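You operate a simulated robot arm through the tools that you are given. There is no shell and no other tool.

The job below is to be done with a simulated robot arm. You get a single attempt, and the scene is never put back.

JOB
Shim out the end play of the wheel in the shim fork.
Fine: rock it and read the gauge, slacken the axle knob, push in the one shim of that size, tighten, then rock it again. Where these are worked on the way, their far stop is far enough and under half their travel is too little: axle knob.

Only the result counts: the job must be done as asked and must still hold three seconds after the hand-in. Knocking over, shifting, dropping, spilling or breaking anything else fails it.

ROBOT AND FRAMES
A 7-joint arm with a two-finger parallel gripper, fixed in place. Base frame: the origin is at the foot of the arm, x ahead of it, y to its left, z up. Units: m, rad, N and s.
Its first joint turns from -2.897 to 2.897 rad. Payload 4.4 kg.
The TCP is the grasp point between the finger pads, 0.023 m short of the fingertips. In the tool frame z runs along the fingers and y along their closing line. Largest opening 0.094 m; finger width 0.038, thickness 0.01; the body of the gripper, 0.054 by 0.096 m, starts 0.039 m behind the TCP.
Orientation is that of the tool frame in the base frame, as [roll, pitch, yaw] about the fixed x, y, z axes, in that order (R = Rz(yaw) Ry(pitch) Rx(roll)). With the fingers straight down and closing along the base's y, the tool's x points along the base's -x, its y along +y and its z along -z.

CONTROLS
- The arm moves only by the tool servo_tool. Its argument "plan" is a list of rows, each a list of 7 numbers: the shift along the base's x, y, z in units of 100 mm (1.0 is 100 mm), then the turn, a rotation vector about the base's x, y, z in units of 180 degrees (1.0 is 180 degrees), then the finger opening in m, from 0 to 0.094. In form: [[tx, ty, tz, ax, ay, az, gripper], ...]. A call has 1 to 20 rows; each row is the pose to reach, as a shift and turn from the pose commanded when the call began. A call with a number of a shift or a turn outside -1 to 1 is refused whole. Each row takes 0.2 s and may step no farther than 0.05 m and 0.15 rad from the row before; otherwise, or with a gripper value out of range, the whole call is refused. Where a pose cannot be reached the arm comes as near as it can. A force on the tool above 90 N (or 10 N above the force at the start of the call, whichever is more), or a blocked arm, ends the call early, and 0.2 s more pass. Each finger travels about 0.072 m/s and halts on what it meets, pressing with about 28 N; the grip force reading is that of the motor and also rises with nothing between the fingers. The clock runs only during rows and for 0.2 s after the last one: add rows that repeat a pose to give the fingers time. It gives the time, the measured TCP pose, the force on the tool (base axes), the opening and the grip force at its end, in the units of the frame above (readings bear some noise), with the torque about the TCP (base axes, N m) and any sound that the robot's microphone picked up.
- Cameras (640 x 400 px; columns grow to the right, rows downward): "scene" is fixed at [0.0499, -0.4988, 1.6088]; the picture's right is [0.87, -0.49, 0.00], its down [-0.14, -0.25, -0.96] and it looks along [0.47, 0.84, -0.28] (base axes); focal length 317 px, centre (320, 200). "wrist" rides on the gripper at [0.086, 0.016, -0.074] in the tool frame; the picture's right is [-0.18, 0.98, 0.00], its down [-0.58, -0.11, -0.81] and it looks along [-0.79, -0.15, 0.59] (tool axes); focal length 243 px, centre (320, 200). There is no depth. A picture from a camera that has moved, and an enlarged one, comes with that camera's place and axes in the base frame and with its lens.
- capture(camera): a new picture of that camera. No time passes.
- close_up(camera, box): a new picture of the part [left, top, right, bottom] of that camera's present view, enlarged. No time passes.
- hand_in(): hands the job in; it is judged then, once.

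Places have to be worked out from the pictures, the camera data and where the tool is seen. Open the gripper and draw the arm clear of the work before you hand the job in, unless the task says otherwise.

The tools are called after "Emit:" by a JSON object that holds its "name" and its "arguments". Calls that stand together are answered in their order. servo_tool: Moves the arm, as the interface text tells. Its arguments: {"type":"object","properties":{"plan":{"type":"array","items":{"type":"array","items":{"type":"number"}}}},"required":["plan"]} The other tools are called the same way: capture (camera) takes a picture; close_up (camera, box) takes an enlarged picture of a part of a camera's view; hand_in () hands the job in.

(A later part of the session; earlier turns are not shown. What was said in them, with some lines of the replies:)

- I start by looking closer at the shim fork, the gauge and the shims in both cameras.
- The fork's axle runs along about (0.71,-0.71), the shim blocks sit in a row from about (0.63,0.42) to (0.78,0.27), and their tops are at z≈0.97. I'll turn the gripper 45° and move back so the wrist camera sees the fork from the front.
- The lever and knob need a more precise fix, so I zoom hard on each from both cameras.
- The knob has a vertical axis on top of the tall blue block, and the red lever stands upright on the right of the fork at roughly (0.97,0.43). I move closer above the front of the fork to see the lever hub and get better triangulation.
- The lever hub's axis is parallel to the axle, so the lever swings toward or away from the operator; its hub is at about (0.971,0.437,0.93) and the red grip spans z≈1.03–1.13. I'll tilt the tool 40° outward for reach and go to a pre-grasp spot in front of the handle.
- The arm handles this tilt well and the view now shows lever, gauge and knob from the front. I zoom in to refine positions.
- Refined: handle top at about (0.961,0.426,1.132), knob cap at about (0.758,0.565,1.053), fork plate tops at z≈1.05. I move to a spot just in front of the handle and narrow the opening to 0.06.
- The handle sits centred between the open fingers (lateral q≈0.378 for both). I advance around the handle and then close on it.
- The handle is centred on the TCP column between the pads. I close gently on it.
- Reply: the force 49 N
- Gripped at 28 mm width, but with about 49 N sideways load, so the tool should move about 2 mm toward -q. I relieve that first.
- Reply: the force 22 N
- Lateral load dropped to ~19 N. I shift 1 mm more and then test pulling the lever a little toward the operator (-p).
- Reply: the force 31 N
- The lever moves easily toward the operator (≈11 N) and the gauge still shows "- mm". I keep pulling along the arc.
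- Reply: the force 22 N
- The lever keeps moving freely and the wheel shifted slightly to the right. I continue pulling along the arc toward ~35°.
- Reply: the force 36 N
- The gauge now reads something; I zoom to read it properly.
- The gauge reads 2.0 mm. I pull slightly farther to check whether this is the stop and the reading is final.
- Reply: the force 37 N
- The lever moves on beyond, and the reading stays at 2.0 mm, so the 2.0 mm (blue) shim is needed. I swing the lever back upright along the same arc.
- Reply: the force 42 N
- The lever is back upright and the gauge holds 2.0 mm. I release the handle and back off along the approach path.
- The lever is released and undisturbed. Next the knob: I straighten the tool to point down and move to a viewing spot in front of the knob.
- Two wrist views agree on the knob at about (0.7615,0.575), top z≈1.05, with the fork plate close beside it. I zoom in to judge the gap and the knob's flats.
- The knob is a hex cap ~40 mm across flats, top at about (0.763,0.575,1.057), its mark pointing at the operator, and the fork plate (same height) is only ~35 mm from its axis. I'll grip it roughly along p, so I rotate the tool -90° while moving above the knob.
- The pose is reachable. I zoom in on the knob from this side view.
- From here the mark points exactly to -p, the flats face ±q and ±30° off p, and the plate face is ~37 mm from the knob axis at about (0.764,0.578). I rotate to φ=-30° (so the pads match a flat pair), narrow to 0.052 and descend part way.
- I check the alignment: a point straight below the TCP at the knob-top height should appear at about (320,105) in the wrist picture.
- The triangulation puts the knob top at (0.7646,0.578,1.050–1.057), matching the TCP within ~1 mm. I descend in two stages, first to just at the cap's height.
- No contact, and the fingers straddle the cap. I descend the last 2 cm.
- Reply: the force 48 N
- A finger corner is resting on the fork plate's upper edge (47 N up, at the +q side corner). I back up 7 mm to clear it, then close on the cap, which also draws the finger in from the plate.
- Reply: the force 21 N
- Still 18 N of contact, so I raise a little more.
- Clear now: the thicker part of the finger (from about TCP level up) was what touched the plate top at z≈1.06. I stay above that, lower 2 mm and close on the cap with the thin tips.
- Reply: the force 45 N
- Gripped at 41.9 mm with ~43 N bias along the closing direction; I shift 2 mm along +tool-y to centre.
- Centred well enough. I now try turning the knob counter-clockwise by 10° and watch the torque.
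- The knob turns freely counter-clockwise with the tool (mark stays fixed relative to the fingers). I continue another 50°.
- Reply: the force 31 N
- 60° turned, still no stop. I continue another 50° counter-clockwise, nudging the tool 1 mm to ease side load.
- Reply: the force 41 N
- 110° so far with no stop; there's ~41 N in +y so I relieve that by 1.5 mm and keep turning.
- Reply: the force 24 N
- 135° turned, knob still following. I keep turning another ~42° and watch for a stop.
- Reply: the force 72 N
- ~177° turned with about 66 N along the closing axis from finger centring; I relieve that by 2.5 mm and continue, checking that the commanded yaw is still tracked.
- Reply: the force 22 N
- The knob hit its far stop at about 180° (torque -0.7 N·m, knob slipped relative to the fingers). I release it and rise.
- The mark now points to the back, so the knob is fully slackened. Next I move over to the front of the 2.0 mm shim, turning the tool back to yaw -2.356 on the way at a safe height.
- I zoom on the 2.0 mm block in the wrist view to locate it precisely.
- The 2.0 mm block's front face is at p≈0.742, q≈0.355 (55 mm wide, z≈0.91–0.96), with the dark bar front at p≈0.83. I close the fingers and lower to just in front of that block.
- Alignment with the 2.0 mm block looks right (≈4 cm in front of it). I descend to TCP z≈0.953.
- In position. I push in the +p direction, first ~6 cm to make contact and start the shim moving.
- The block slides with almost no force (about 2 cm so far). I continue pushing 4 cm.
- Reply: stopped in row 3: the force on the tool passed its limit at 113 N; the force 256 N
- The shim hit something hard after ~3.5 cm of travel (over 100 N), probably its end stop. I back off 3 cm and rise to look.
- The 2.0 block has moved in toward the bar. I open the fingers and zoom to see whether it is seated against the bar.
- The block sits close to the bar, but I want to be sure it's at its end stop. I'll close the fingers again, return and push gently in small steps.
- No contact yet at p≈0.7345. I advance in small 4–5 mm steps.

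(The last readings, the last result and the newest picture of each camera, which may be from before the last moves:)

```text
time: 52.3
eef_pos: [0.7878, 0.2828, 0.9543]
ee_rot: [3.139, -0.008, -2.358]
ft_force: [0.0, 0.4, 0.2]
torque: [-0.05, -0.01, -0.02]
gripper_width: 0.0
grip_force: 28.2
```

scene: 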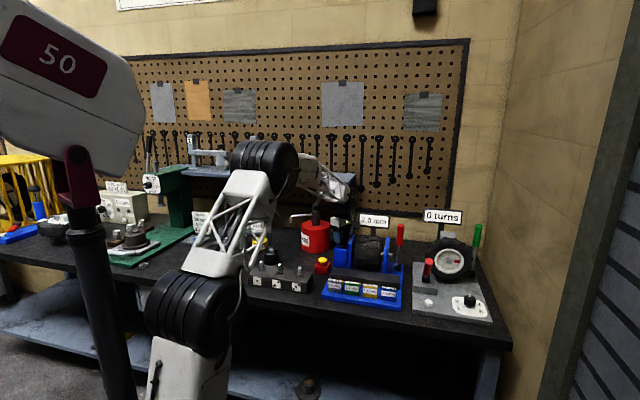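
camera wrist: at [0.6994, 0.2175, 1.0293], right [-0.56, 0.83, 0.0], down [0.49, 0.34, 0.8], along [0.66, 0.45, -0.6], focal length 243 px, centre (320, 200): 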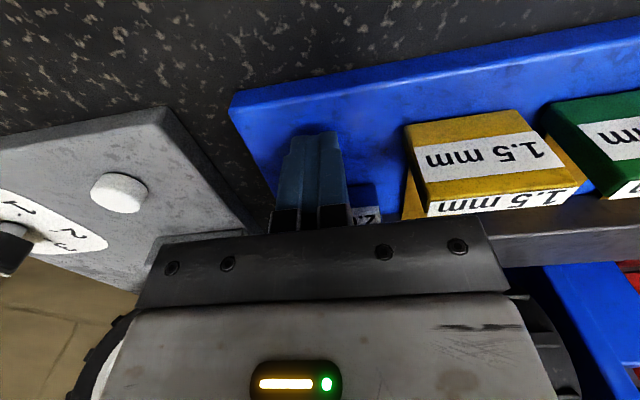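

Still free at p≈0.757. I keep creeping forward.

Emit:
{"name": "servo_tool", "arguments": {"plan": [[0.015, 0.015, 0, 0, 0, 0, 0.0], [0.03, 0.03, 0, 0, 0, 0, 0.0], [0.03, 0.03, 0, 0, 0, 0, 0.0]]}}

Emit:
{"name": "servo_tool", "arguments": {"plan": [[0.015, 0.015, 0, 0, 0, 0, 0.0], [0.03, 0.03, 0, 0, 0, 0, 0.0], [0.03, 0.03, 0, 0, 0, 0, 0.0]]}}

Emit:
{"name": "capture", "arguments": {"camera": "wrist"}}

Emit:
{"name": "close_up", "arguments": {"camera": "scene", "box": [330, 230, 430, 320]}}

```text
time: 53.1
eef_pos: [0.7903, 0.2858, 0.9543]
ee_rot: [3.138, -0.008, -2.355]
ft_force: [-45.1, -31.1, 14.4]
torque: [0.57, -0.68, 0.18]
gripper_width: 0.0003
grip_force: 28.0
```

```text
time: 53.6
eef_pos: [0.7897, 0.286, 0.9546]
ee_rot: [3.137, -0.014, -2.357]
ft_force: [-39.0, -24.9, 6.2]
torque: [0.83, -0.72, 0.42]
gripper_width: 0.0001
grip_force: 28.0
stopped in row 2: the force on the tool passed its limit at 95 N (the readings are from after the stop); the commanded pose is now the measured one
```

```text
taken
camera wrist: at [0.7181, 0.235, 1.0299], right [-0.56, 0.83, 0.0], down [0.5, 0.34, 0.8], along [0.66, 0.45, -0.6], focal length 243 px, centre (320, 200)
```

wrist: 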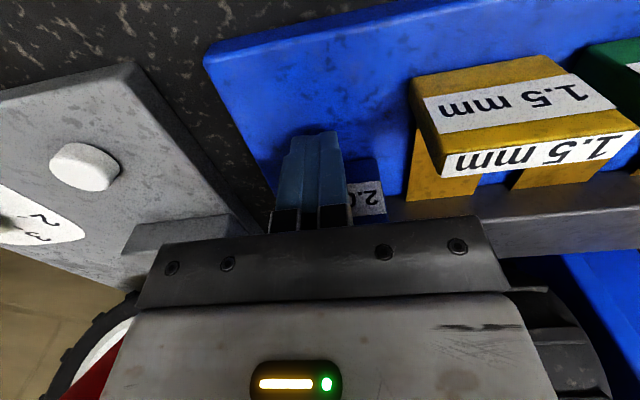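

```text
4.44 times, centred on (380, 275) of scene
camera zoom: at [0.0499, -0.4988, 1.6088], right [0.87, -0.49, 0.0], down [-0.14, -0.25, -0.96], along [0.47, 0.84, -0.28], focal length 1409 px, centre (53, -133)
```

zoom: 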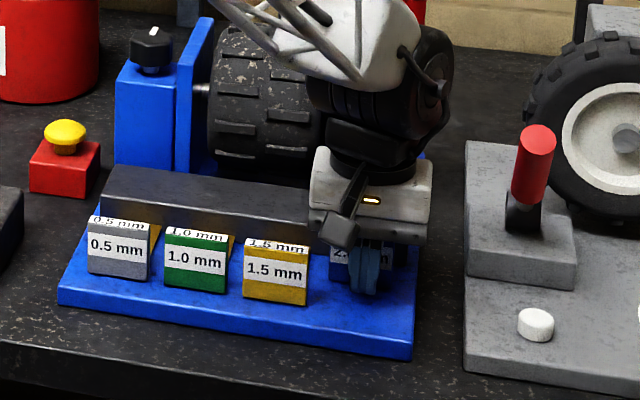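

The shim is at a rigid stop at the same place as before (force climbs sharply within 1–2 mm). I retreat back and up.

Emit:
{"name": "servo_tool", "arguments": {"plan": [[-0.07, -0.07, 0, 0, 0, 0, 0.0], [-0.25, -0.25, 0, 0, 0, 0, 0.0], [-0.4, -0.4, 0.2, 0, 0, 0, 0.0], [-0.45, -0.45, 0.6, 0, 0, 0, 0.0], [-0.45, -0.45, 1.0, 0, 0, 0, 0.0]]}}

Emit:
{"name": "servo_tool", "arguments": {"plan": [[0, 0.15, 0.4, 0, 0, 0, 0.03], [0, 0.4, 0.8, 0, 0, 0, 0.06], [0, 0.8, 1.0, 0, 0, 0, 0.094], [0, 1.0, 1.0, 0, 0, 0, 0.094]]}}

Emit:
{"name": "capture", "arguments": {"camera": "wrist"}}

Emit:
{"name": "close_up", "arguments": {"camera": "scene", "box": [330, 210, 430, 320]}}

```text
time: 54.9
eef_pos: [0.7442, 0.2424, 1.0535]
ee_rot: [3.138, -0.013, -2.355]
ft_force: [0.1, -0.5, -0.3]
torque: [-0.02, -0.01, -0.03]
gripper_width: 0.0002
grip_force: 27.8
```

```text
time: 55.9
eef_pos: [0.7456, 0.3441, 1.1547]
ee_rot: [3.138, -0.011, -2.359]
ft_force: [0.3, 0.1, 0.4]
torque: [-0.03, 0.0, -0.02]
gripper_width: 0.0942
grip_force: 0.1
```

```text
taken
camera wrist: at [0.6751, 0.2936, 1.2302], right [-0.56, 0.83, 0.0], down [0.5, 0.34, 0.8], along [0.66, 0.45, -0.6], focal length 243 px, centre (320, 200)
```

wrist: 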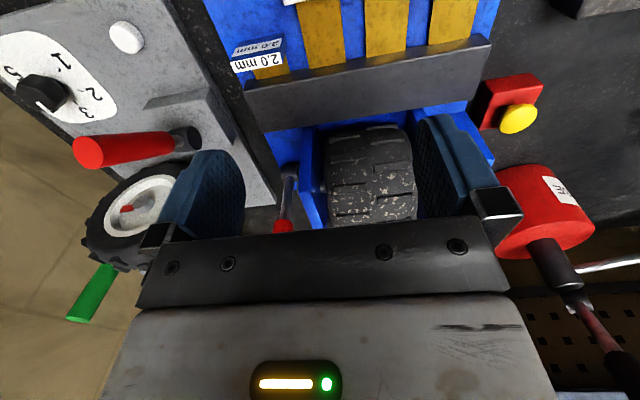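

```text
3.64 times, centred on (380, 265) of scene
camera zoom: at [0.0499, -0.4988, 1.6088], right [0.87, -0.49, 0.0], down [-0.14, -0.25, -0.96], along [0.47, 0.84, -0.28], focal length 1153 px, centre (102, -36)
```

zoom: 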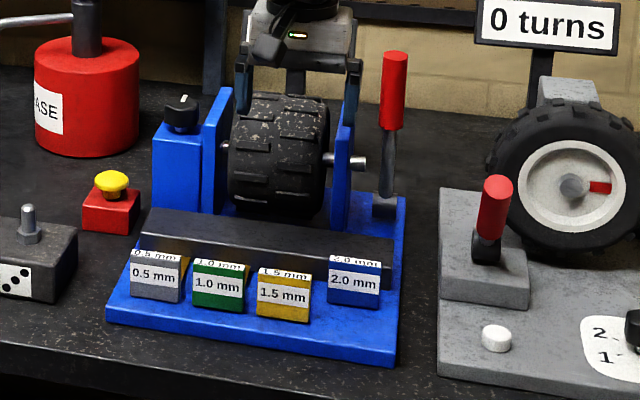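

I zoom to compare the remaining tongue of the 2.0 shim with the others.

Emit:
{"name": "close_up", "arguments": {"camera": "wrist", "box": [220, 0, 420, 130]}}

```text
3.08 times, centred on (320, 65) of wrist
camera zoom: at [0.6751, 0.2936, 1.2302], right [-0.56, 0.83, 0.0], down [0.5, 0.34, 0.8], along [0.66, 0.45, -0.6], focal length 746 px, centre (320, 615)
```

zoom: 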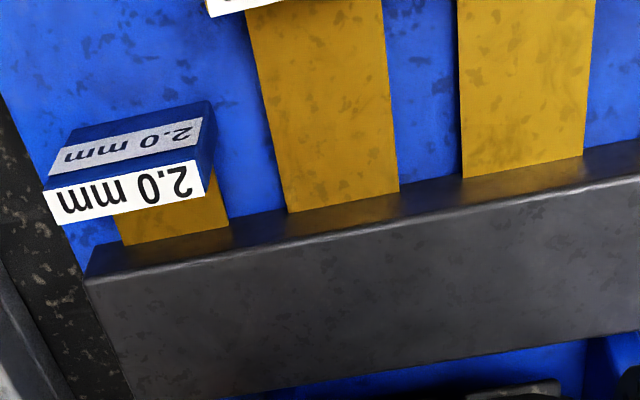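

About 27 mm of tongue is still visible before the bar, but the block is at a rigid stop after ~48 mm of free travel; the gauge will tell if it counted. Now back to the knob at yaw -75° (flat-aligned) to tighten it, correcting the small tilt first.

Emit:
{"name": "servo_tool", "arguments": {"plan": [[0.0, 0.2, 0.2, 0.0008, -0.0016, 0, 0.094], [0.0, 0.5, 0.4, 0.0017, -0.0033, 0, 0.094], [0.0, 0.8, 0.5, 0.0017, -0.0033, 0, 0.094]]}}

Emit:
{"name": "servo_tool", "arguments": {"plan": [[0.02, 0.12, 0, 0, 0, 0.0418, 0.094], [0.04, 0.25, 0, 0, 0, 0.0836, 0.094], [0.06, 0.37, 0, 0, 0, 0.1254, 0.094], [0.09, 0.5, 0, 0, 0, 0.1672, 0.094], [0.11, 0.62, 0, 0, 0, 0.209, 0.09], [0.13, 0.75, 0, 0, 0, 0.2507, 0.08], [0.15, 0.87, 0, 0, 0, 0.2925, 0.07], [0.18, 1.0, 0, 0, 0, 0.3343, 0.056], [0.18, 1.0, 0, 0, 0, 0.3343, 0.056]]}}

Emit:
{"name": "servo_tool", "arguments": {"plan": [[0.0, 0.3, -0.2, 0, 0, 0, 0.056], [0.0, 0.566, -0.5, 0, 0, 0, 0.056], [0.0, 0.566, -0.8, 0, 0, 0, 0.056], [0.0, 0.566, -0.8, 0, 0, 0, 0.056]]}}

Emit:
{"name": "capture", "arguments": {"camera": "wrist"}}

Emit:
{"name": "close_up", "arguments": {"camera": "wrist", "box": [270, 40, 370, 140]}}

```text
time: 56.6
eef_pos: [0.7463, 0.4213, 1.2033]
ee_rot: [-3.141, 0.001, -2.359]
ft_force: [-0.4, -0.2, 0.9]
torque: [-0.01, -0.03, -0.02]
gripper_width: 0.0939
grip_force: 0.0
```

```text
time: 58.6
eef_pos: [0.7633, 0.5237, 1.2034]
ee_rot: [3.141, 0.0, -1.305]
ft_force: [-0.2, 0.2, 0.4]
torque: [-0.01, -0.03, -0.01]
gripper_width: 0.0562
grip_force: 0.0
```

```text
time: 59.6
eef_pos: [0.7643, 0.5798, 1.1232]
ee_rot: [-3.141, 0.0, -1.306]
ft_force: [0.2, 0.9, -0.2]
torque: [0.02, 0.0, 0.0]
gripper_width: 0.056
grip_force: 0.0
```

```text
taken
camera wrist: at [0.7719, 0.4909, 1.1975], right [-1.0, -0.08, 0.0], down [-0.05, 0.59, 0.81], along [-0.06, 0.8, -0.59], focal length 243 px, centre (320, 200)
```

wrist: 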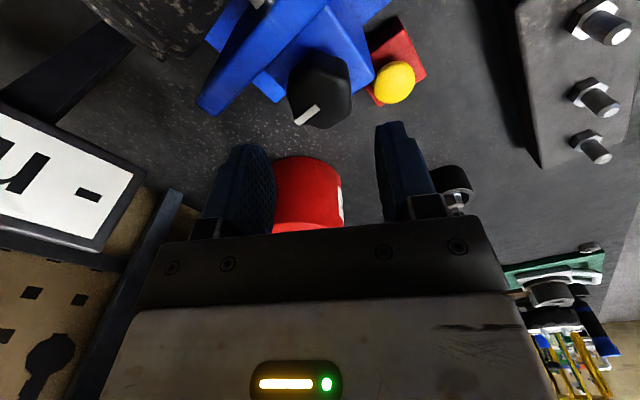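

```text
4.00 times, centred on (320, 90) of wrist
camera zoom: at [0.7719, 0.4909, 1.1975], right [-1.0, -0.08, 0.0], down [-0.05, 0.59, 0.81], along [-0.06, 0.8, -0.59], focal length 970 px, centre (320, 640)
```

zoom: 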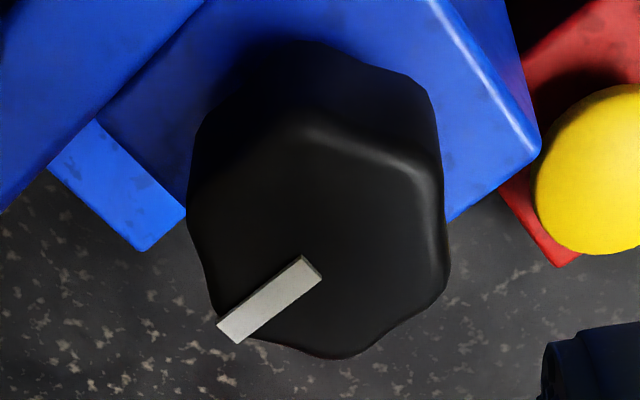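

The picture is the mirror of the initial one, so the knob is turned by exactly 180°, and the gauge has been cleared to "- mm" (the shim registered). I descend to grip height z≈1.067.

Emit:
{"name": "servo_tool", "arguments": {"plan": [[0.0, 0.0, -0.2, 0, 0, 0, 0.054], [0.0, 0.0, -0.38, 0, 0, 0, 0.052], [0.0, 0.0, -0.5, 0, 0, 0, 0.052], [0.0, 0.0, -0.555, 0, 0, 0, 0.052], [0.0, 0.0, -0.555, 0, 0, 0, 0.052]]}}

Emit:
{"name": "close_up", "arguments": {"camera": "scene", "box": [320, 205, 400, 265]}}

Emit:
{"name": "close_up", "arguments": {"camera": "wrist", "box": [220, 60, 480, 240]}}

```text
time: 60.9
eef_pos: [0.7648, 0.5779, 1.0684]
ee_rot: [3.141, 0.0, -1.307]
ft_force: [-0.1, -0.2, 0.3]
torque: [0.02, -0.03, 0.0]
gripper_width: 0.0518
grip_force: 0.1
```

```text
6.67 times, centred on (360, 235) of scene
camera zoom: at [0.0499, -0.4988, 1.6088], right [0.87, -0.49, 0.0], down [-0.14, -0.25, -0.96], along [0.47, 0.84, -0.28], focal length 2113 px, centre (53, -33)
```

zoom: 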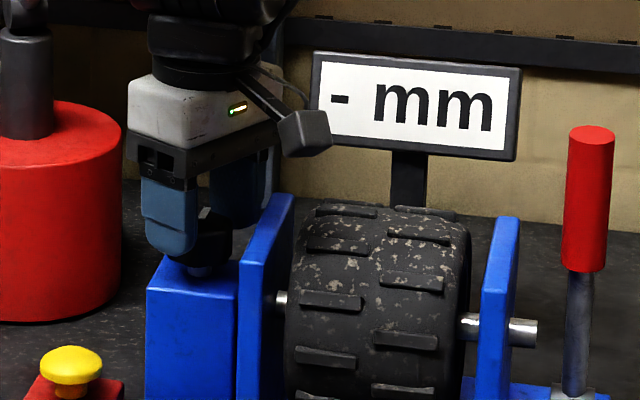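

```text
2.22 times, centred on (350, 150) of wrist
camera zoom: at [0.7727, 0.4894, 1.1426], right [-1.0, -0.08, 0.0], down [-0.05, 0.59, 0.81], along [-0.06, 0.8, -0.59], focal length 539 px, centre (253, 311)
```

zoom: 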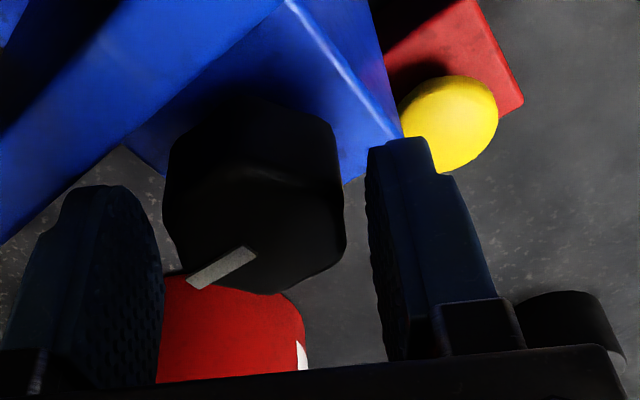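

I nudge 1–2 mm toward the knob axis and close on the cap.

Emit:
{"name": "servo_tool", "arguments": {"plan": [[-0.01, 0.015, 0.0, 0, 0, 0, 0.05], [-0.01, 0.015, 0.0, 0, 0, 0, 0.045], [-0.01, 0.015, 0.0, 0, 0, 0, 0.038], [-0.01, 0.015, 0.0, 0, 0, 0, 0.03], [-0.01, 0.015, 0.0, 0, 0, 0, 0.03]]}}

Emit:
{"name": "close_up", "arguments": {"camera": "wrist", "box": [220, 60, 480, 240]}}

```text
time: 62.0
eef_pos: [0.7631, 0.5805, 1.0683]
ee_rot: [-3.141, 0.0, -1.307]
ft_force: [9.4, 6.4, -1.9]
torque: [0.11, -0.27, -0.02]
gripper_width: 0.0421
grip_force: 45.3
```

```text
2.22 times, centred on (350, 150) of wrist
camera zoom: at [0.7716, 0.4912, 1.1431], right [-1.0, -0.08, 0.0], down [-0.05, 0.59, 0.81], along [-0.06, 0.8, -0.59], focal length 539 px, centre (253, 311)
```

zoom: 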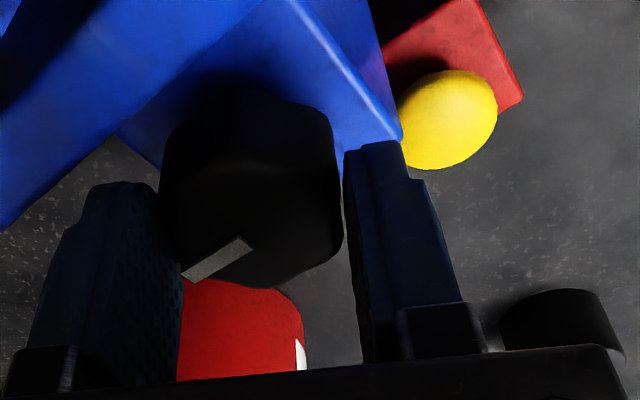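

Firm and centred grip. I turn clockwise, first 60°.

Emit:
{"name": "servo_tool", "arguments": {"plan": [[0, 0, 0, 0, 0, -0.0417, 0.03], [0, 0, 0, 0, 0, -0.0833, 0.03], [0, 0, 0, 0, 0, -0.125, 0.03], [0, 0, 0, 0, 0, -0.1667, 0.03], [0, 0, 0, 0, 0, -0.2083, 0.03], [0, 0, 0, 0, 0, -0.25, 0.03], [0, 0, 0, 0, 0, -0.2917, 0.03], [0, 0, 0, 0, 0, -0.3333, 0.03], [0, 0, 0, 0, 0, -0.3333, 0.03]]}}

Emit:
{"name": "close_up", "arguments": {"camera": "wrist", "box": [220, 60, 480, 240]}}

```text
time: 64.0
eef_pos: [0.7634, 0.5797, 1.0682]
ee_rot: [-3.141, 0.002, -2.358]
ft_force: [47.5, 0.1, 6.9]
torque: [-0.19, -0.82, -0.01]
gripper_width: 0.0422
grip_force: 44.8
```

```text
2.22 times, centred on (350, 150) of wrist
camera zoom: at [0.6921, 0.529, 1.1429], right [-0.57, 0.82, 0.0], down [0.49, 0.33, 0.81], along [0.67, 0.46, -0.59], focal length 539 px, centre (253, 311)
```

zoom: 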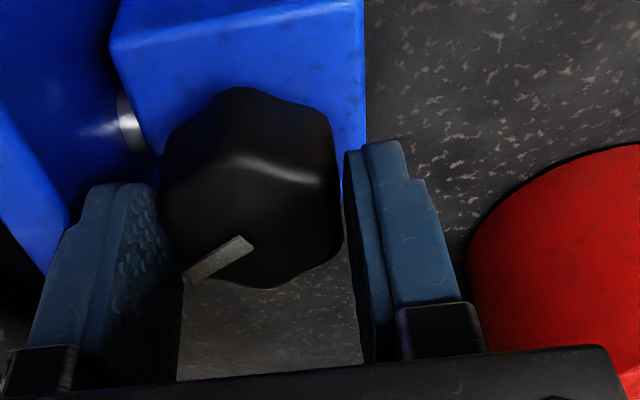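

The knob follows; I relieve the 47 N side load by +1.5 mm in x and turn another 60° clockwise.

Emit:
{"name": "servo_tool", "arguments": {"plan": [[0.015, 0, 0, 0, 0, 0, 0.03], [0.015, 0, 0, 0, 0, -0.0417, 0.03], [0.015, 0, 0, 0, 0, -0.0833, 0.03], [0.015, 0, 0, 0, 0, -0.125, 0.03], [0.015, 0, 0, 0, 0, -0.1667, 0.03], [0.015, 0, 0, 0, 0, -0.2083, 0.03], [0.015, 0, 0, 0, 0, -0.25, 0.03], [0.015, 0, 0, 0, 0, -0.2917, 0.03], [0.015, 0, 0, 0, 0, -0.3333, 0.03], [0.015, 0, 0, 0, 0, -0.3333, 0.03]]}}

Emit:
{"name": "close_up", "arguments": {"camera": "wrist", "box": [220, 60, 480, 240]}}

```text
time: 66.2
eef_pos: [0.7625, 0.58, 1.0689]
ee_rot: [3.141, -0.001, 2.883]
ft_force: [-6.9, -24.2, 12.8]
torque: [-0.66, 0.78, 0.02]
gripper_width: 0.0422
grip_force: 44.7
```

```text
2.22 times, centred on (350, 150) of wrist
camera zoom: at [0.6855, 0.6167, 1.143], right [0.43, 0.9, 0.0], down [0.53, -0.26, 0.81], along [0.73, -0.35, -0.59], focal length 539 px, centre (253, 311)
```

zoom: 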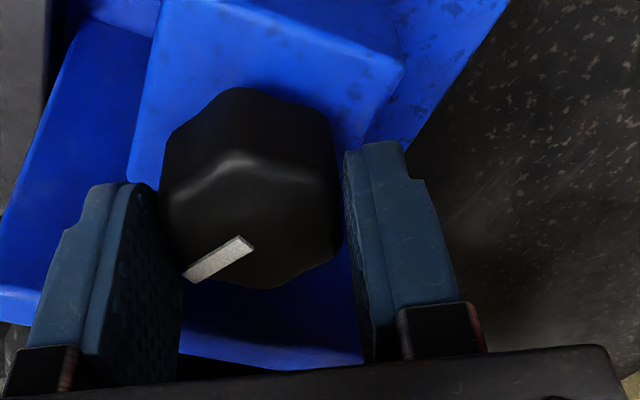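

Following well. I turn the final 60° plus a few degrees to reach the tight stop, watching the torque.

Emit:
{"name": "servo_tool", "arguments": {"plan": [[0, -0.01, 0, 0, 0, -0.0417, 0.03], [0, -0.01, 0, 0, 0, -0.0833, 0.03], [0, -0.01, 0, 0, 0, -0.125, 0.03], [0, -0.01, 0, 0, 0, -0.1667, 0.03], [0, -0.01, 0, 0, 0, -0.2083, 0.03], [0, -0.01, 0, 0, 0, -0.25, 0.03], [0, -0.01, 0, 0, 0, -0.2917, 0.03], [0, -0.01, 0, 0, 0, -0.325, 0.03], [0, -0.01, 0, 0, 0, -0.325, 0.03]]}}

Emit:
{"name": "close_up", "arguments": {"camera": "wrist", "box": [220, 60, 480, 240]}}

```text
time: 68.2
eef_pos: [0.7634, 0.5794, 1.0679]
ee_rot: [3.14, 0.0, 1.86]
ft_force: [1.4, -0.4, 18.0]
torque: [-0.25, 0.28, 0.0]
gripper_width: 0.0421
grip_force: 44.7
```

```text
2.22 times, centred on (350, 150) of wrist
camera zoom: at [0.7556, 0.6661, 1.143], right [0.99, 0.1, 0.0], down [0.06, -0.59, 0.81], along [0.08, -0.8, -0.59], focal length 539 px, centre (253, 311)
```

zoom: 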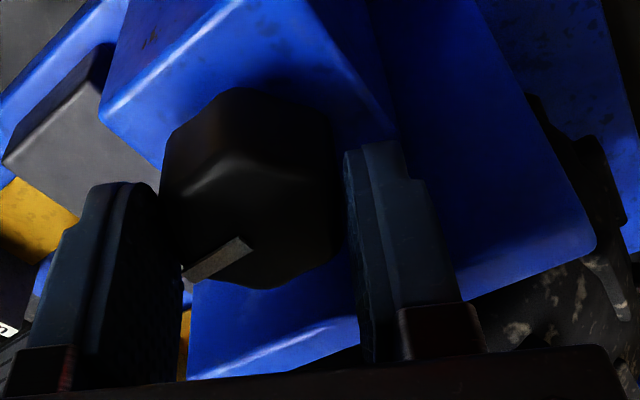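

Near the original angle; I go a few degrees more to feel the stop.

Emit:
{"name": "servo_tool", "arguments": {"plan": [[0, 0, 0, 0, 0, -0.02, 0.03], [0, 0, 0, 0, 0, -0.04, 0.03], [0, 0, 0, 0, 0, -0.04, 0.03]]}}

Emit:
{"name": "close_up", "arguments": {"camera": "wrist", "box": [220, 60, 480, 240]}}

```text
time: 69.0
eef_pos: [0.7637, 0.5804, 1.0684]
ee_rot: [3.141, 0.001, 1.734]
ft_force: [-6.8, -3.0, 9.6]
torque: [-0.07, 0.17, 1.2]
gripper_width: 0.0428
grip_force: 45.1
```

```text
2.22 times, centred on (350, 150) of wrist
camera zoom: at [0.7666, 0.6668, 1.1421], right [1.0, -0.02, 0.0], down [-0.01, -0.59, 0.81], along [-0.02, -0.81, -0.59], focal length 539 px, centre (253, 311)
```

zoom: 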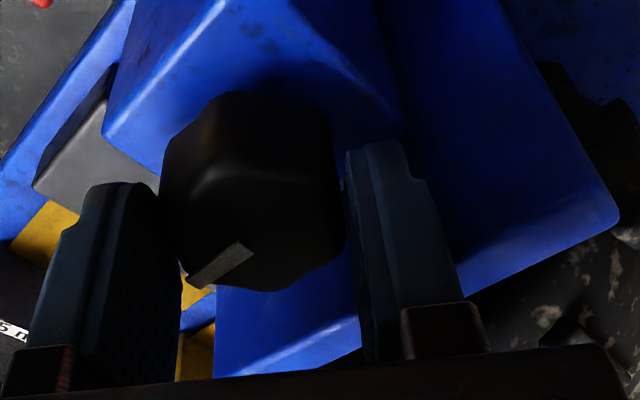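

Tight stop reached (1.2 N·m). I release the knob and rise.

Emit:
{"name": "servo_tool", "arguments": {"plan": [[0, 0, 0, 0, 0, 0.0, 0.048], [0, 0, 0, 0, 0, 0.0, 0.052], [0, 0, 0, 0, 0, 0.0, 0.052]]}}

Emit:
{"name": "servo_tool", "arguments": {"plan": [[0, 0, 0.2, 0, 0, 0.0, 0.052], [0, 0, 0.5, 0, 0, 0.0, 0.056], [0, 0, 0.9, 0, 0, 0.0, 0.06]]}}

Emit:
{"name": "capture", "arguments": {"camera": "wrist"}}

Emit:
{"name": "close_up", "arguments": {"camera": "scene", "box": [320, 205, 400, 265]}}

```text
time: 69.8
eef_pos: [0.7637, 0.5801, 1.0681]
ee_rot: [3.141, -0.001, 1.736]
ft_force: [0.3, -0.3, -0.3]
torque: [0.03, 0.0, 0.0]
gripper_width: 0.0519
grip_force: 0.1
```

```text
time: 70.7
eef_pos: [0.7658, 0.5803, 1.1582]
ee_rot: [-3.14, 0.0, 1.734]
ft_force: [0.4, -0.3, -0.3]
torque: [0.01, 0.0, 0.01]
gripper_width: 0.0598
grip_force: 0.1
```

```text
taken
camera wrist: at [0.7674, 0.6675, 1.2317], right [1.0, -0.02, 0.0], down [-0.01, -0.59, 0.81], along [-0.02, -0.81, -0.59], focal length 243 px, centre (320, 200)
```

wrist: 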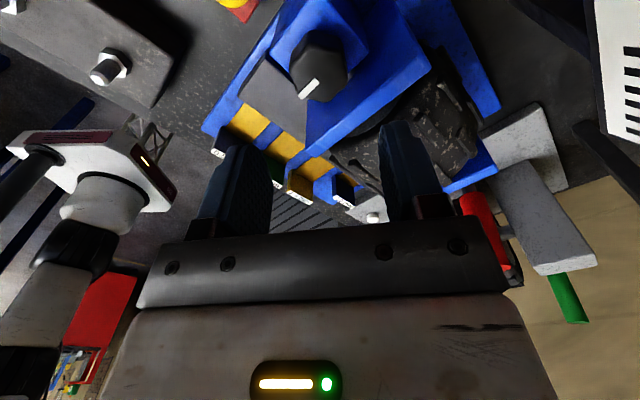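

```text
6.67 times, centred on (360, 235) of scene
camera zoom: at [0.0499, -0.4988, 1.6088], right [0.87, -0.49, 0.0], down [-0.14, -0.25, -0.96], along [0.47, 0.84, -0.28], focal length 2113 px, centre (53, -33)
```

zoom: 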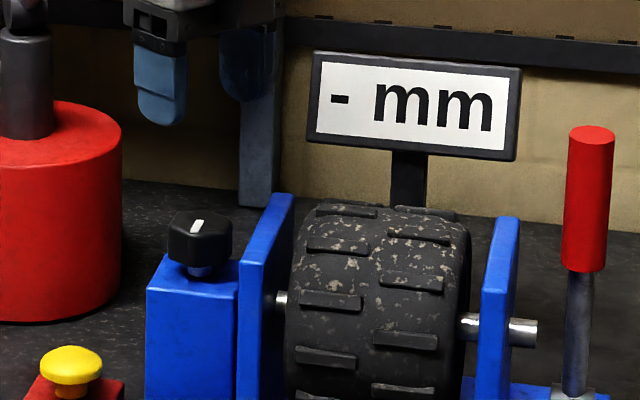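

Knob is tight with its mark back at the front. Now I return to the lever: rotate back to yaw -2.356 at a safe height, then tilt 40° as before.

Emit:
{"name": "servo_tool", "arguments": {"plan": [[0, -0.1, 0.2, 0, 0, 0.0436, 0.07], [0, -0.2, 0.4, 0, 0, 0.0872, 0.08], [0, -0.3, 0.6, 0, 0, 0.1308, 0.094], [0, -0.4, 0.8, 0, 0, 0.1745, 0.094], [0, -0.5, 0.9, 0, 0, 0.2181, 0.094], [0, -0.6, 0.9, 0, 0, 0.2617, 0.094], [0, -0.7, 0.9, 0, 0, 0.3053, 0.094], [0, -0.8, 0.9, 0, 0, 0.3489, 0.094]]}}

Emit:
{"name": "servo_tool", "arguments": {"plan": [[0, -0.12, 0, 0, 0, 0.0436, 0.094], [0, -0.25, 0, 0, 0, 0.0872, 0.094], [0, -0.37, 0, 0, 0, 0.1308, 0.094], [0, -0.5, 0, 0, 0, 0.1745, 0.094], [0, -0.62, 0, 0, 0, 0.2181, 0.094], [0, -0.75, 0, 0, 0, 0.2617, 0.094], [0, -0.87, 0, 0, 0, 0.3053, 0.094], [0, -1.0, 0, 0, 0, 0.3489, 0.094]]}}

Emit:
{"name": "servo_tool", "arguments": {"plan": [[0.1, -0.14, 0, 0.0314, -0.0314, 0, 0.09], [0.2, -0.28, 0, 0.0628, -0.0628, 0, 0.08], [0.3, -0.42, 0, 0.0943, -0.0943, 0, 0.07], [0.4, -0.56, 0, 0.1257, -0.1257, 0, 0.06], [0.5, -0.7, 0, 0.1571, -0.1571, 0, 0.06], [0.5, -0.7, 0, 0.1571, -0.1571, 0, 0.06]]}}

Emit:
{"name": "capture", "arguments": {"camera": "wrist"}}

```text
time: 72.5
eef_pos: [0.7652, 0.5001, 1.2478]
ee_rot: [-3.141, -0.002, 2.834]
ft_force: [-0.7, 0.4, -0.4]
torque: [0.01, -0.03, -0.01]
gripper_width: 0.0938
grip_force: 0.1
```

```text
time: 74.2
eef_pos: [0.7647, 0.3999, 1.248]
ee_rot: [-3.141, -0.001, -2.352]
ft_force: [0.0, -0.6, -1.0]
torque: [0.0, 0.0, 0.0]
gripper_width: 0.0941
grip_force: 0.0
```

```text
time: 75.7
eef_pos: [0.8128, 0.3295, 1.2477]
ee_rot: [-3.141, 0.701, -2.354]
ft_force: [-0.1, 0.4, -0.1]
torque: [-0.02, 0.02, 0.01]
gripper_width: 0.0597
grip_force: 0.0
```

```text
taken
camera wrist: at [0.7228, 0.2592, 1.2487], right [-0.6, 0.79, 0.12], down [0.02, -0.13, 0.99], along [0.8, 0.59, 0.06], focal length 243 px, centre (320, 200)
```

wrist: 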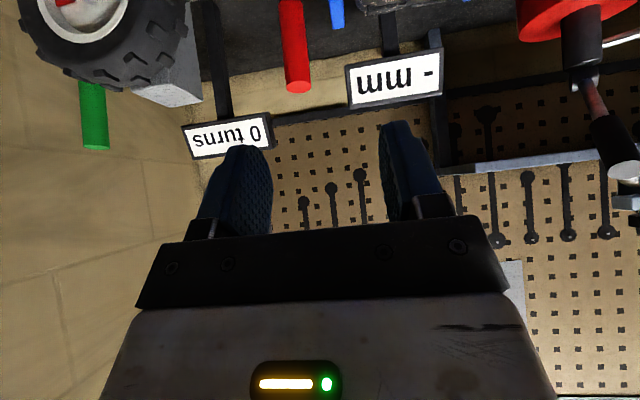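

I move to the same pre-grasp point in front of the handle.

Emit:
{"name": "servo_tool", "arguments": {"plan": [[0.25, 0.09, -0.3, 0, 0, 0, 0.06], [0.5, 0.18, -0.6, 0, 0, 0, 0.06], [0.76, 0.276, -0.887, 0, 0, 0, 0.06], [0.76, 0.276, -0.887, 0, 0, 0, 0.06]]}}

Emit:
{"name": "capture", "arguments": {"camera": "wrist"}}

```text
time: 76.7
eef_pos: [0.89, 0.3561, 1.159]
ee_rot: [3.14, 0.698, -2.356]
ft_force: [0.9, 0.5, 0.3]
torque: [0.01, 0.0, 0.0]
gripper_width: 0.06
grip_force: 0.1
```

```text
taken
camera wrist: at [0.7987, 0.2858, 1.1612], right [-0.6, 0.79, 0.12], down [0.03, -0.13, 0.99], along [0.8, 0.59, 0.06], focal length 243 px, centre (320, 200)
```

wrist: 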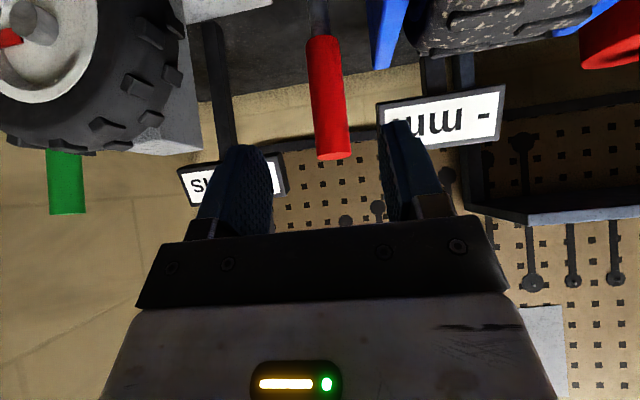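

Same view as before. I advance around the handle and close, using the centred position found earlier.

Emit:
{"name": "servo_tool", "arguments": {"plan": [[0.2, 0.205, -0.14, 0, 0, 0, 0.06], [0.4, 0.41, -0.28, 0, 0, 0, 0.06], [0.58, 0.6, -0.4, 0, 0, 0, 0.06], [0.705, 0.73, -0.49, 0, 0, 0, 0.06], [0.705, 0.73, -0.49, 0, 0, 0, 0.06]]}}

Emit:
{"name": "servo_tool", "arguments": {"plan": [[0, 0, 0, 0, 0, 0, 0.04], [0, 0, 0, 0, 0, 0, 0.025], [0, 0, 0, 0, 0, 0, 0.01], [0, 0, 0, 0, 0, 0, 0.01]]}}

Emit:
{"name": "capture", "arguments": {"camera": "wrist"}}

```text
time: 77.8
eef_pos: [0.9611, 0.43, 1.1109]
ee_rot: [3.141, 0.697, -2.355]
ft_force: [0.4, -0.3, -0.1]
torque: [0.0, 0.0, 0.01]
gripper_width: 0.06
grip_force: 0.0
```

```text
time: 78.8
eef_pos: [0.9604, 0.4294, 1.1109]
ee_rot: [-3.141, 0.698, -2.354]
ft_force: [-17.9, 13.4, 0.2]
torque: [0.01, 0.01, -0.38]
gripper_width: 0.0278
grip_force: 45.0
```

```text
taken
camera wrist: at [0.869, 0.3591, 1.1118], right [-0.6, 0.79, 0.12], down [0.03, -0.13, 0.99], along [0.8, 0.59, 0.06], focal length 243 px, centre (320, 200)
```

wrist: 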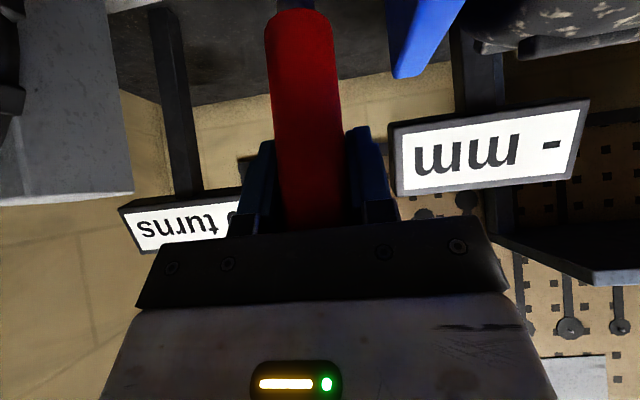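

Gripped with only ~22 N side load. I pull the lever along its arc to about 39° again.

Emit:
{"name": "servo_tool", "arguments": {"plan": [[-0.08, -0.066, -0.004, 0, 0, 0, 0.01], [-0.16, -0.146, -0.013, 0, 0, 0, 0.01], [-0.22, -0.206, -0.025, 0, 0, 0, 0.01], [-0.281, -0.267, -0.041, 0, 0, 0, 0.01], [-0.356, -0.342, -0.07, 0, 0, 0, 0.01], [-0.432, -0.418, -0.104, 0, 0, 0, 0.01], [-0.503, -0.489, -0.147, 0, 0, 0, 0.01], [-0.575, -0.561, -0.193, 0, 0, 0, 0.01], [-0.634, -0.62, -0.24, 0, 0, 0, 0.01], [-0.692, -0.678, -0.288, 0, 0, 0, 0.01], [-0.746, -0.732, -0.343, 0, 0, 0, 0.01], [-0.8, -0.786, -0.399, 0, 0, 0, 0.01], [-0.8, -0.786, -0.399, 0, 0, 0, 0.01]]}}

Emit:
{"name": "capture", "arguments": {"camera": "wrist"}}

Emit:
{"name": "close_up", "arguments": {"camera": "scene", "box": [330, 190, 430, 260]}}

```text
time: 81.7
eef_pos: [0.8819, 0.3513, 1.0709]
ee_rot: [-3.141, 0.701, -2.355]
ft_force: [3.4, 21.5, 23.0]
torque: [-0.13, 0.03, 0.19]
gripper_width: 0.0277
grip_force: 44.8
```

```text
taken
camera wrist: at [0.7906, 0.2809, 1.0737], right [-0.6, 0.79, 0.12], down [0.02, -0.13, 0.99], along [0.8, 0.59, 0.06], focal length 243 px, centre (320, 200)
```

wrist: 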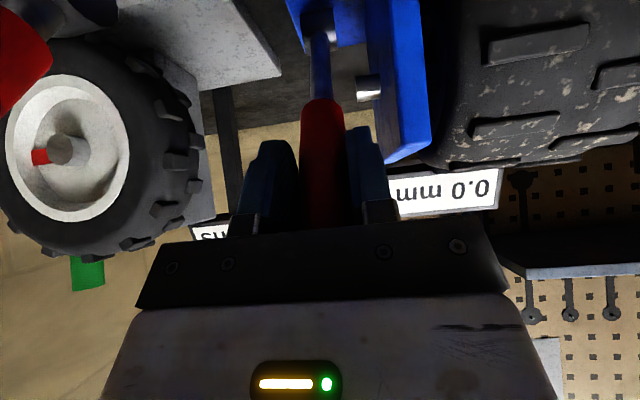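

```text
5.71 times, centred on (380, 225) of scene
camera zoom: at [0.0499, -0.4988, 1.6088], right [0.87, -0.49, 0.0], down [-0.14, -0.25, -0.96], along [0.47, 0.84, -0.28], focal length 1811 px, centre (-23, 57)
```

zoom: 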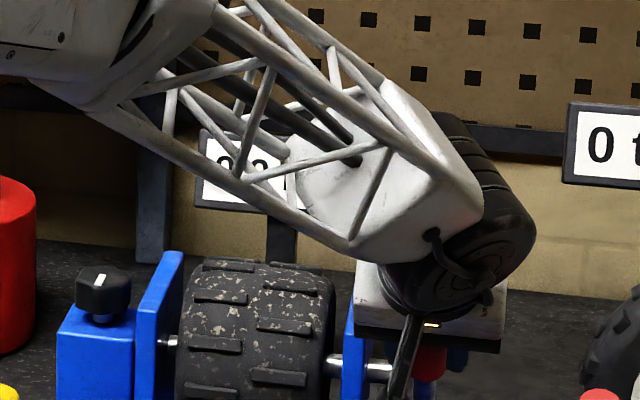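

The gauge now reads 0.0 mm – the end play is taken up. I swing the lever back upright along the arc.

Emit:
{"name": "servo_tool", "arguments": {"plan": [[0.074, 0.074, 0.068, 0, 0, 0, 0.01], [0.169, 0.169, 0.153, 0, 0, 0, 0.01], [0.268, 0.268, 0.226, 0, 0, 0, 0.01], [0.371, 0.371, 0.287, 0, 0, 0, 0.01], [0.478, 0.478, 0.334, 0, 0, 0, 0.01], [0.588, 0.588, 0.368, 0, 0, 0, 0.01], [0.699, 0.699, 0.389, 0, 0, 0, 0.01], [0.785, 0.785, 0.398, 0, 0, 0, 0.01], [0.785, 0.785, 0.398, 0, 0, 0, 0.01]]}}

Emit:
{"name": "servo_tool", "arguments": {"plan": [[0, 0, 0, 0, 0, 0, 0.045], [0, 0, 0, 0, 0, 0, 0.06], [0, 0, 0, 0, 0, 0, 0.06]]}}

Emit:
{"name": "capture", "arguments": {"camera": "wrist"}}

```text
time: 83.7
eef_pos: [0.959, 0.4288, 1.1123]
ee_rot: [-3.141, 0.702, -2.356]
ft_force: [5.2, -15.9, -2.8]
torque: [0.86, -0.89, 0.27]
gripper_width: 0.0279
grip_force: 45.2
```

```text
time: 84.5
eef_pos: [0.9599, 0.4296, 1.1109]
ee_rot: [3.141, 0.699, -2.353]
ft_force: [0.2, 0.6, 0.2]
torque: [0.03, 0.03, -0.02]
gripper_width: 0.0601
grip_force: 0.0
```

```text
taken
camera wrist: at [0.8682, 0.3593, 1.1119], right [-0.6, 0.79, 0.12], down [0.03, -0.13, 0.99], along [0.8, 0.59, 0.06], focal length 243 px, centre (320, 200)
```

wrist: 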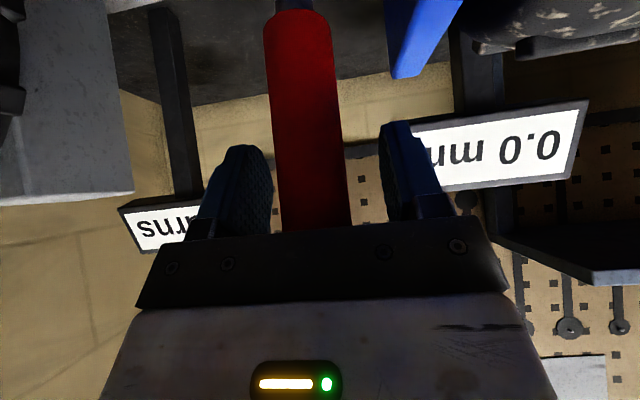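

The gauge holds 0.0 mm and the handle is released. I back the arm away along the approach path and up, well clear of the work.

Emit:
{"name": "servo_tool", "arguments": {"plan": [[-0.2, -0.2, 0.14, 0, 0, 0, 0.06], [-0.4, -0.4, 0.28, 0, 0, 0, 0.06], [-0.6, -0.6, 0.42, 0, 0, 0, 0.06], [-0.8, -0.8, 0.6, 0, 0, 0, 0.07], [-1.0, -1.0, 0.9, 0, 0, 0, 0.08]]}}

Emit:
{"name": "servo_tool", "arguments": {"plan": [[-0.25, -0.1, 0.2, -0.0314, 0.0314, 0, 0.094], [-0.5, -0.2, 0.4, -0.0628, 0.0628, 0, 0.094], [-0.75, -0.3, 0.6, -0.0943, 0.0943, 0, 0.094], [-0.9, -0.4, 0.8, -0.1257, 0.1257, 0, 0.094], [-1.0, -0.5, 1.0, -0.1571, 0.1571, 0, 0.094]]}}

Emit:
{"name": "servo_tool", "arguments": {"plan": [[-0.33, 0, 0.1, 0, 0, 0, 0.094], [-0.66, 0, 0.2, 0, 0, 0, 0.094], [-1.0, 0, 0.3, 0, 0, 0, 0.094]]}}

Emit:
{"name": "servo_tool", "arguments": {"plan": [[-0.33, 0, 0.1, 0, 0, 0, 0.094], [-0.66, 0, 0.2, 0, 0, 0, 0.094], [-1.0, 0, 0.3, 0, 0, 0, 0.094], [-1.0, 0, 0.3, 0, 0, 0, 0.094]]}}

Emit:
{"name": "capture", "arguments": {"camera": "scene"}}

Emit:
{"name": "close_up", "arguments": {"camera": "scene", "box": [310, 200, 440, 320]}}

Emit:
{"name": "capture", "arguments": {"camera": "wrist"}}

```text
time: 85.7
eef_pos: [0.8586, 0.3297, 1.1981]
ee_rot: [3.141, 0.697, -2.356]
ft_force: [-0.1, 0.5, -1.2]
torque: [0.0, -0.04, 0.01]
gripper_width: 0.0801
grip_force: 0.0
```

```text
time: 86.8
eef_pos: [0.7589, 0.28, 1.3016]
ee_rot: [3.141, -0.002, -2.356]
ft_force: [0.7, -0.2, 0.5]
torque: [0.0, 0.01, -0.01]
gripper_width: 0.0941
grip_force: 0.1
```

```text
time: 87.7
eef_pos: [0.6595, 0.2797, 1.3298]
ee_rot: [3.141, 0.0, -2.356]
ft_force: [-0.1, 0.6, 0.3]
torque: [-0.03, -0.03, 0.02]
gripper_width: 0.0941
grip_force: 0.0
```

```text
time: 88.7
eef_pos: [0.5584, 0.2793, 1.3609]
ee_rot: [3.141, 0.0, -2.356]
ft_force: [-0.9, -1.1, -0.1]
torque: [0.06, -0.01, -0.02]
gripper_width: 0.094
grip_force: 0.0
```

```text
taken
```

scene: 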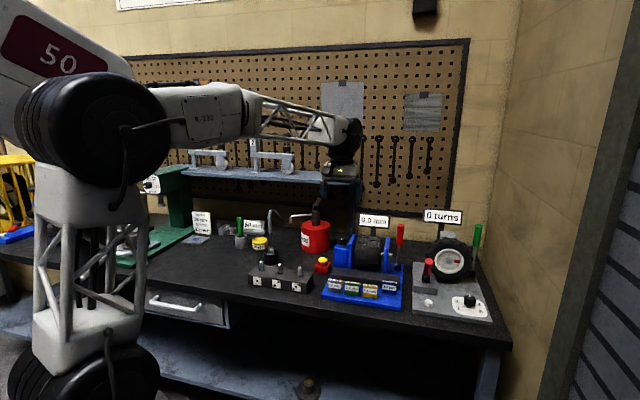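

```text
3.33 times, centred on (375, 260) of scene
camera zoom: at [0.0499, -0.4988, 1.6088], right [0.87, -0.49, 0.0], down [-0.14, -0.25, -0.96], along [0.47, 0.84, -0.28], focal length 1057 px, centre (137, 0)
```

zoom: 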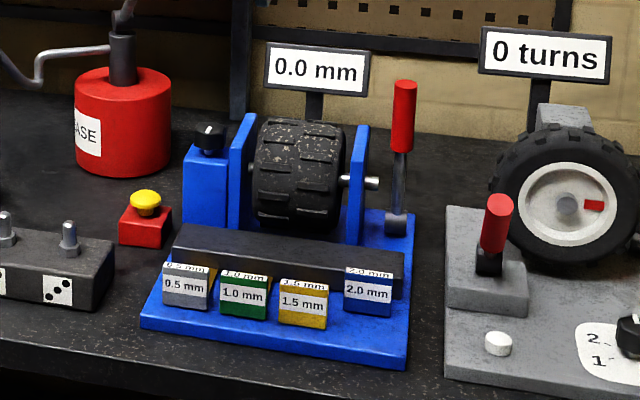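

```text
taken
camera wrist: at [0.4864, 0.2288, 1.4347], right [-0.57, 0.82, 0.0], down [0.49, 0.33, 0.81], along [0.67, 0.46, -0.59], focal length 243 px, centre (320, 200)
```

wrist: 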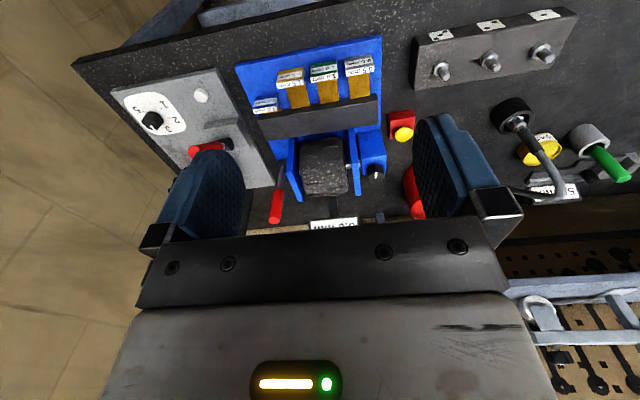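

The gauge reads 0.0 mm. Only the 2.0 mm shim is in, the knob is tight, the lever is upright, and nothing else has moved. The arm is clear with the gripper open, so I hand in the job.

Emit:
{"name": "hand_in", "arguments": {}}

```text
The job is handed in.
```

I shimmed out the wheel's end play: the gauge read 2.0 mm at the start and reads 0.0 mm now.

- **First reading:** I rocked the wheel with the red lever, and the gauge showed 2.0 mm.
- **Slacken:** I turned the axle knob about 180° to its far stop.
- **Shim:** I pushed in the 2.0 mm shim until it met a hard stop. About 27 mm of its tongue still shows in front of the dark bar. The other three shims stayed out.
- **Tighten:** I turned the knob back until it met the tight stop.
- **Second reading:** I rocked the wheel again, and the gauge read 0.0 mm. It still read that after I let go of the lever.

While lining up on the knob, a finger pressed on the top of the fork plate with about 47 N. While pushing the shim, the force at its stop went over 100 N. I saw nothing move or get knocked over in the final pictures. The lever is upright, and the arm is clear with the gripper open. I handed the job in and haven't seen the verdict.
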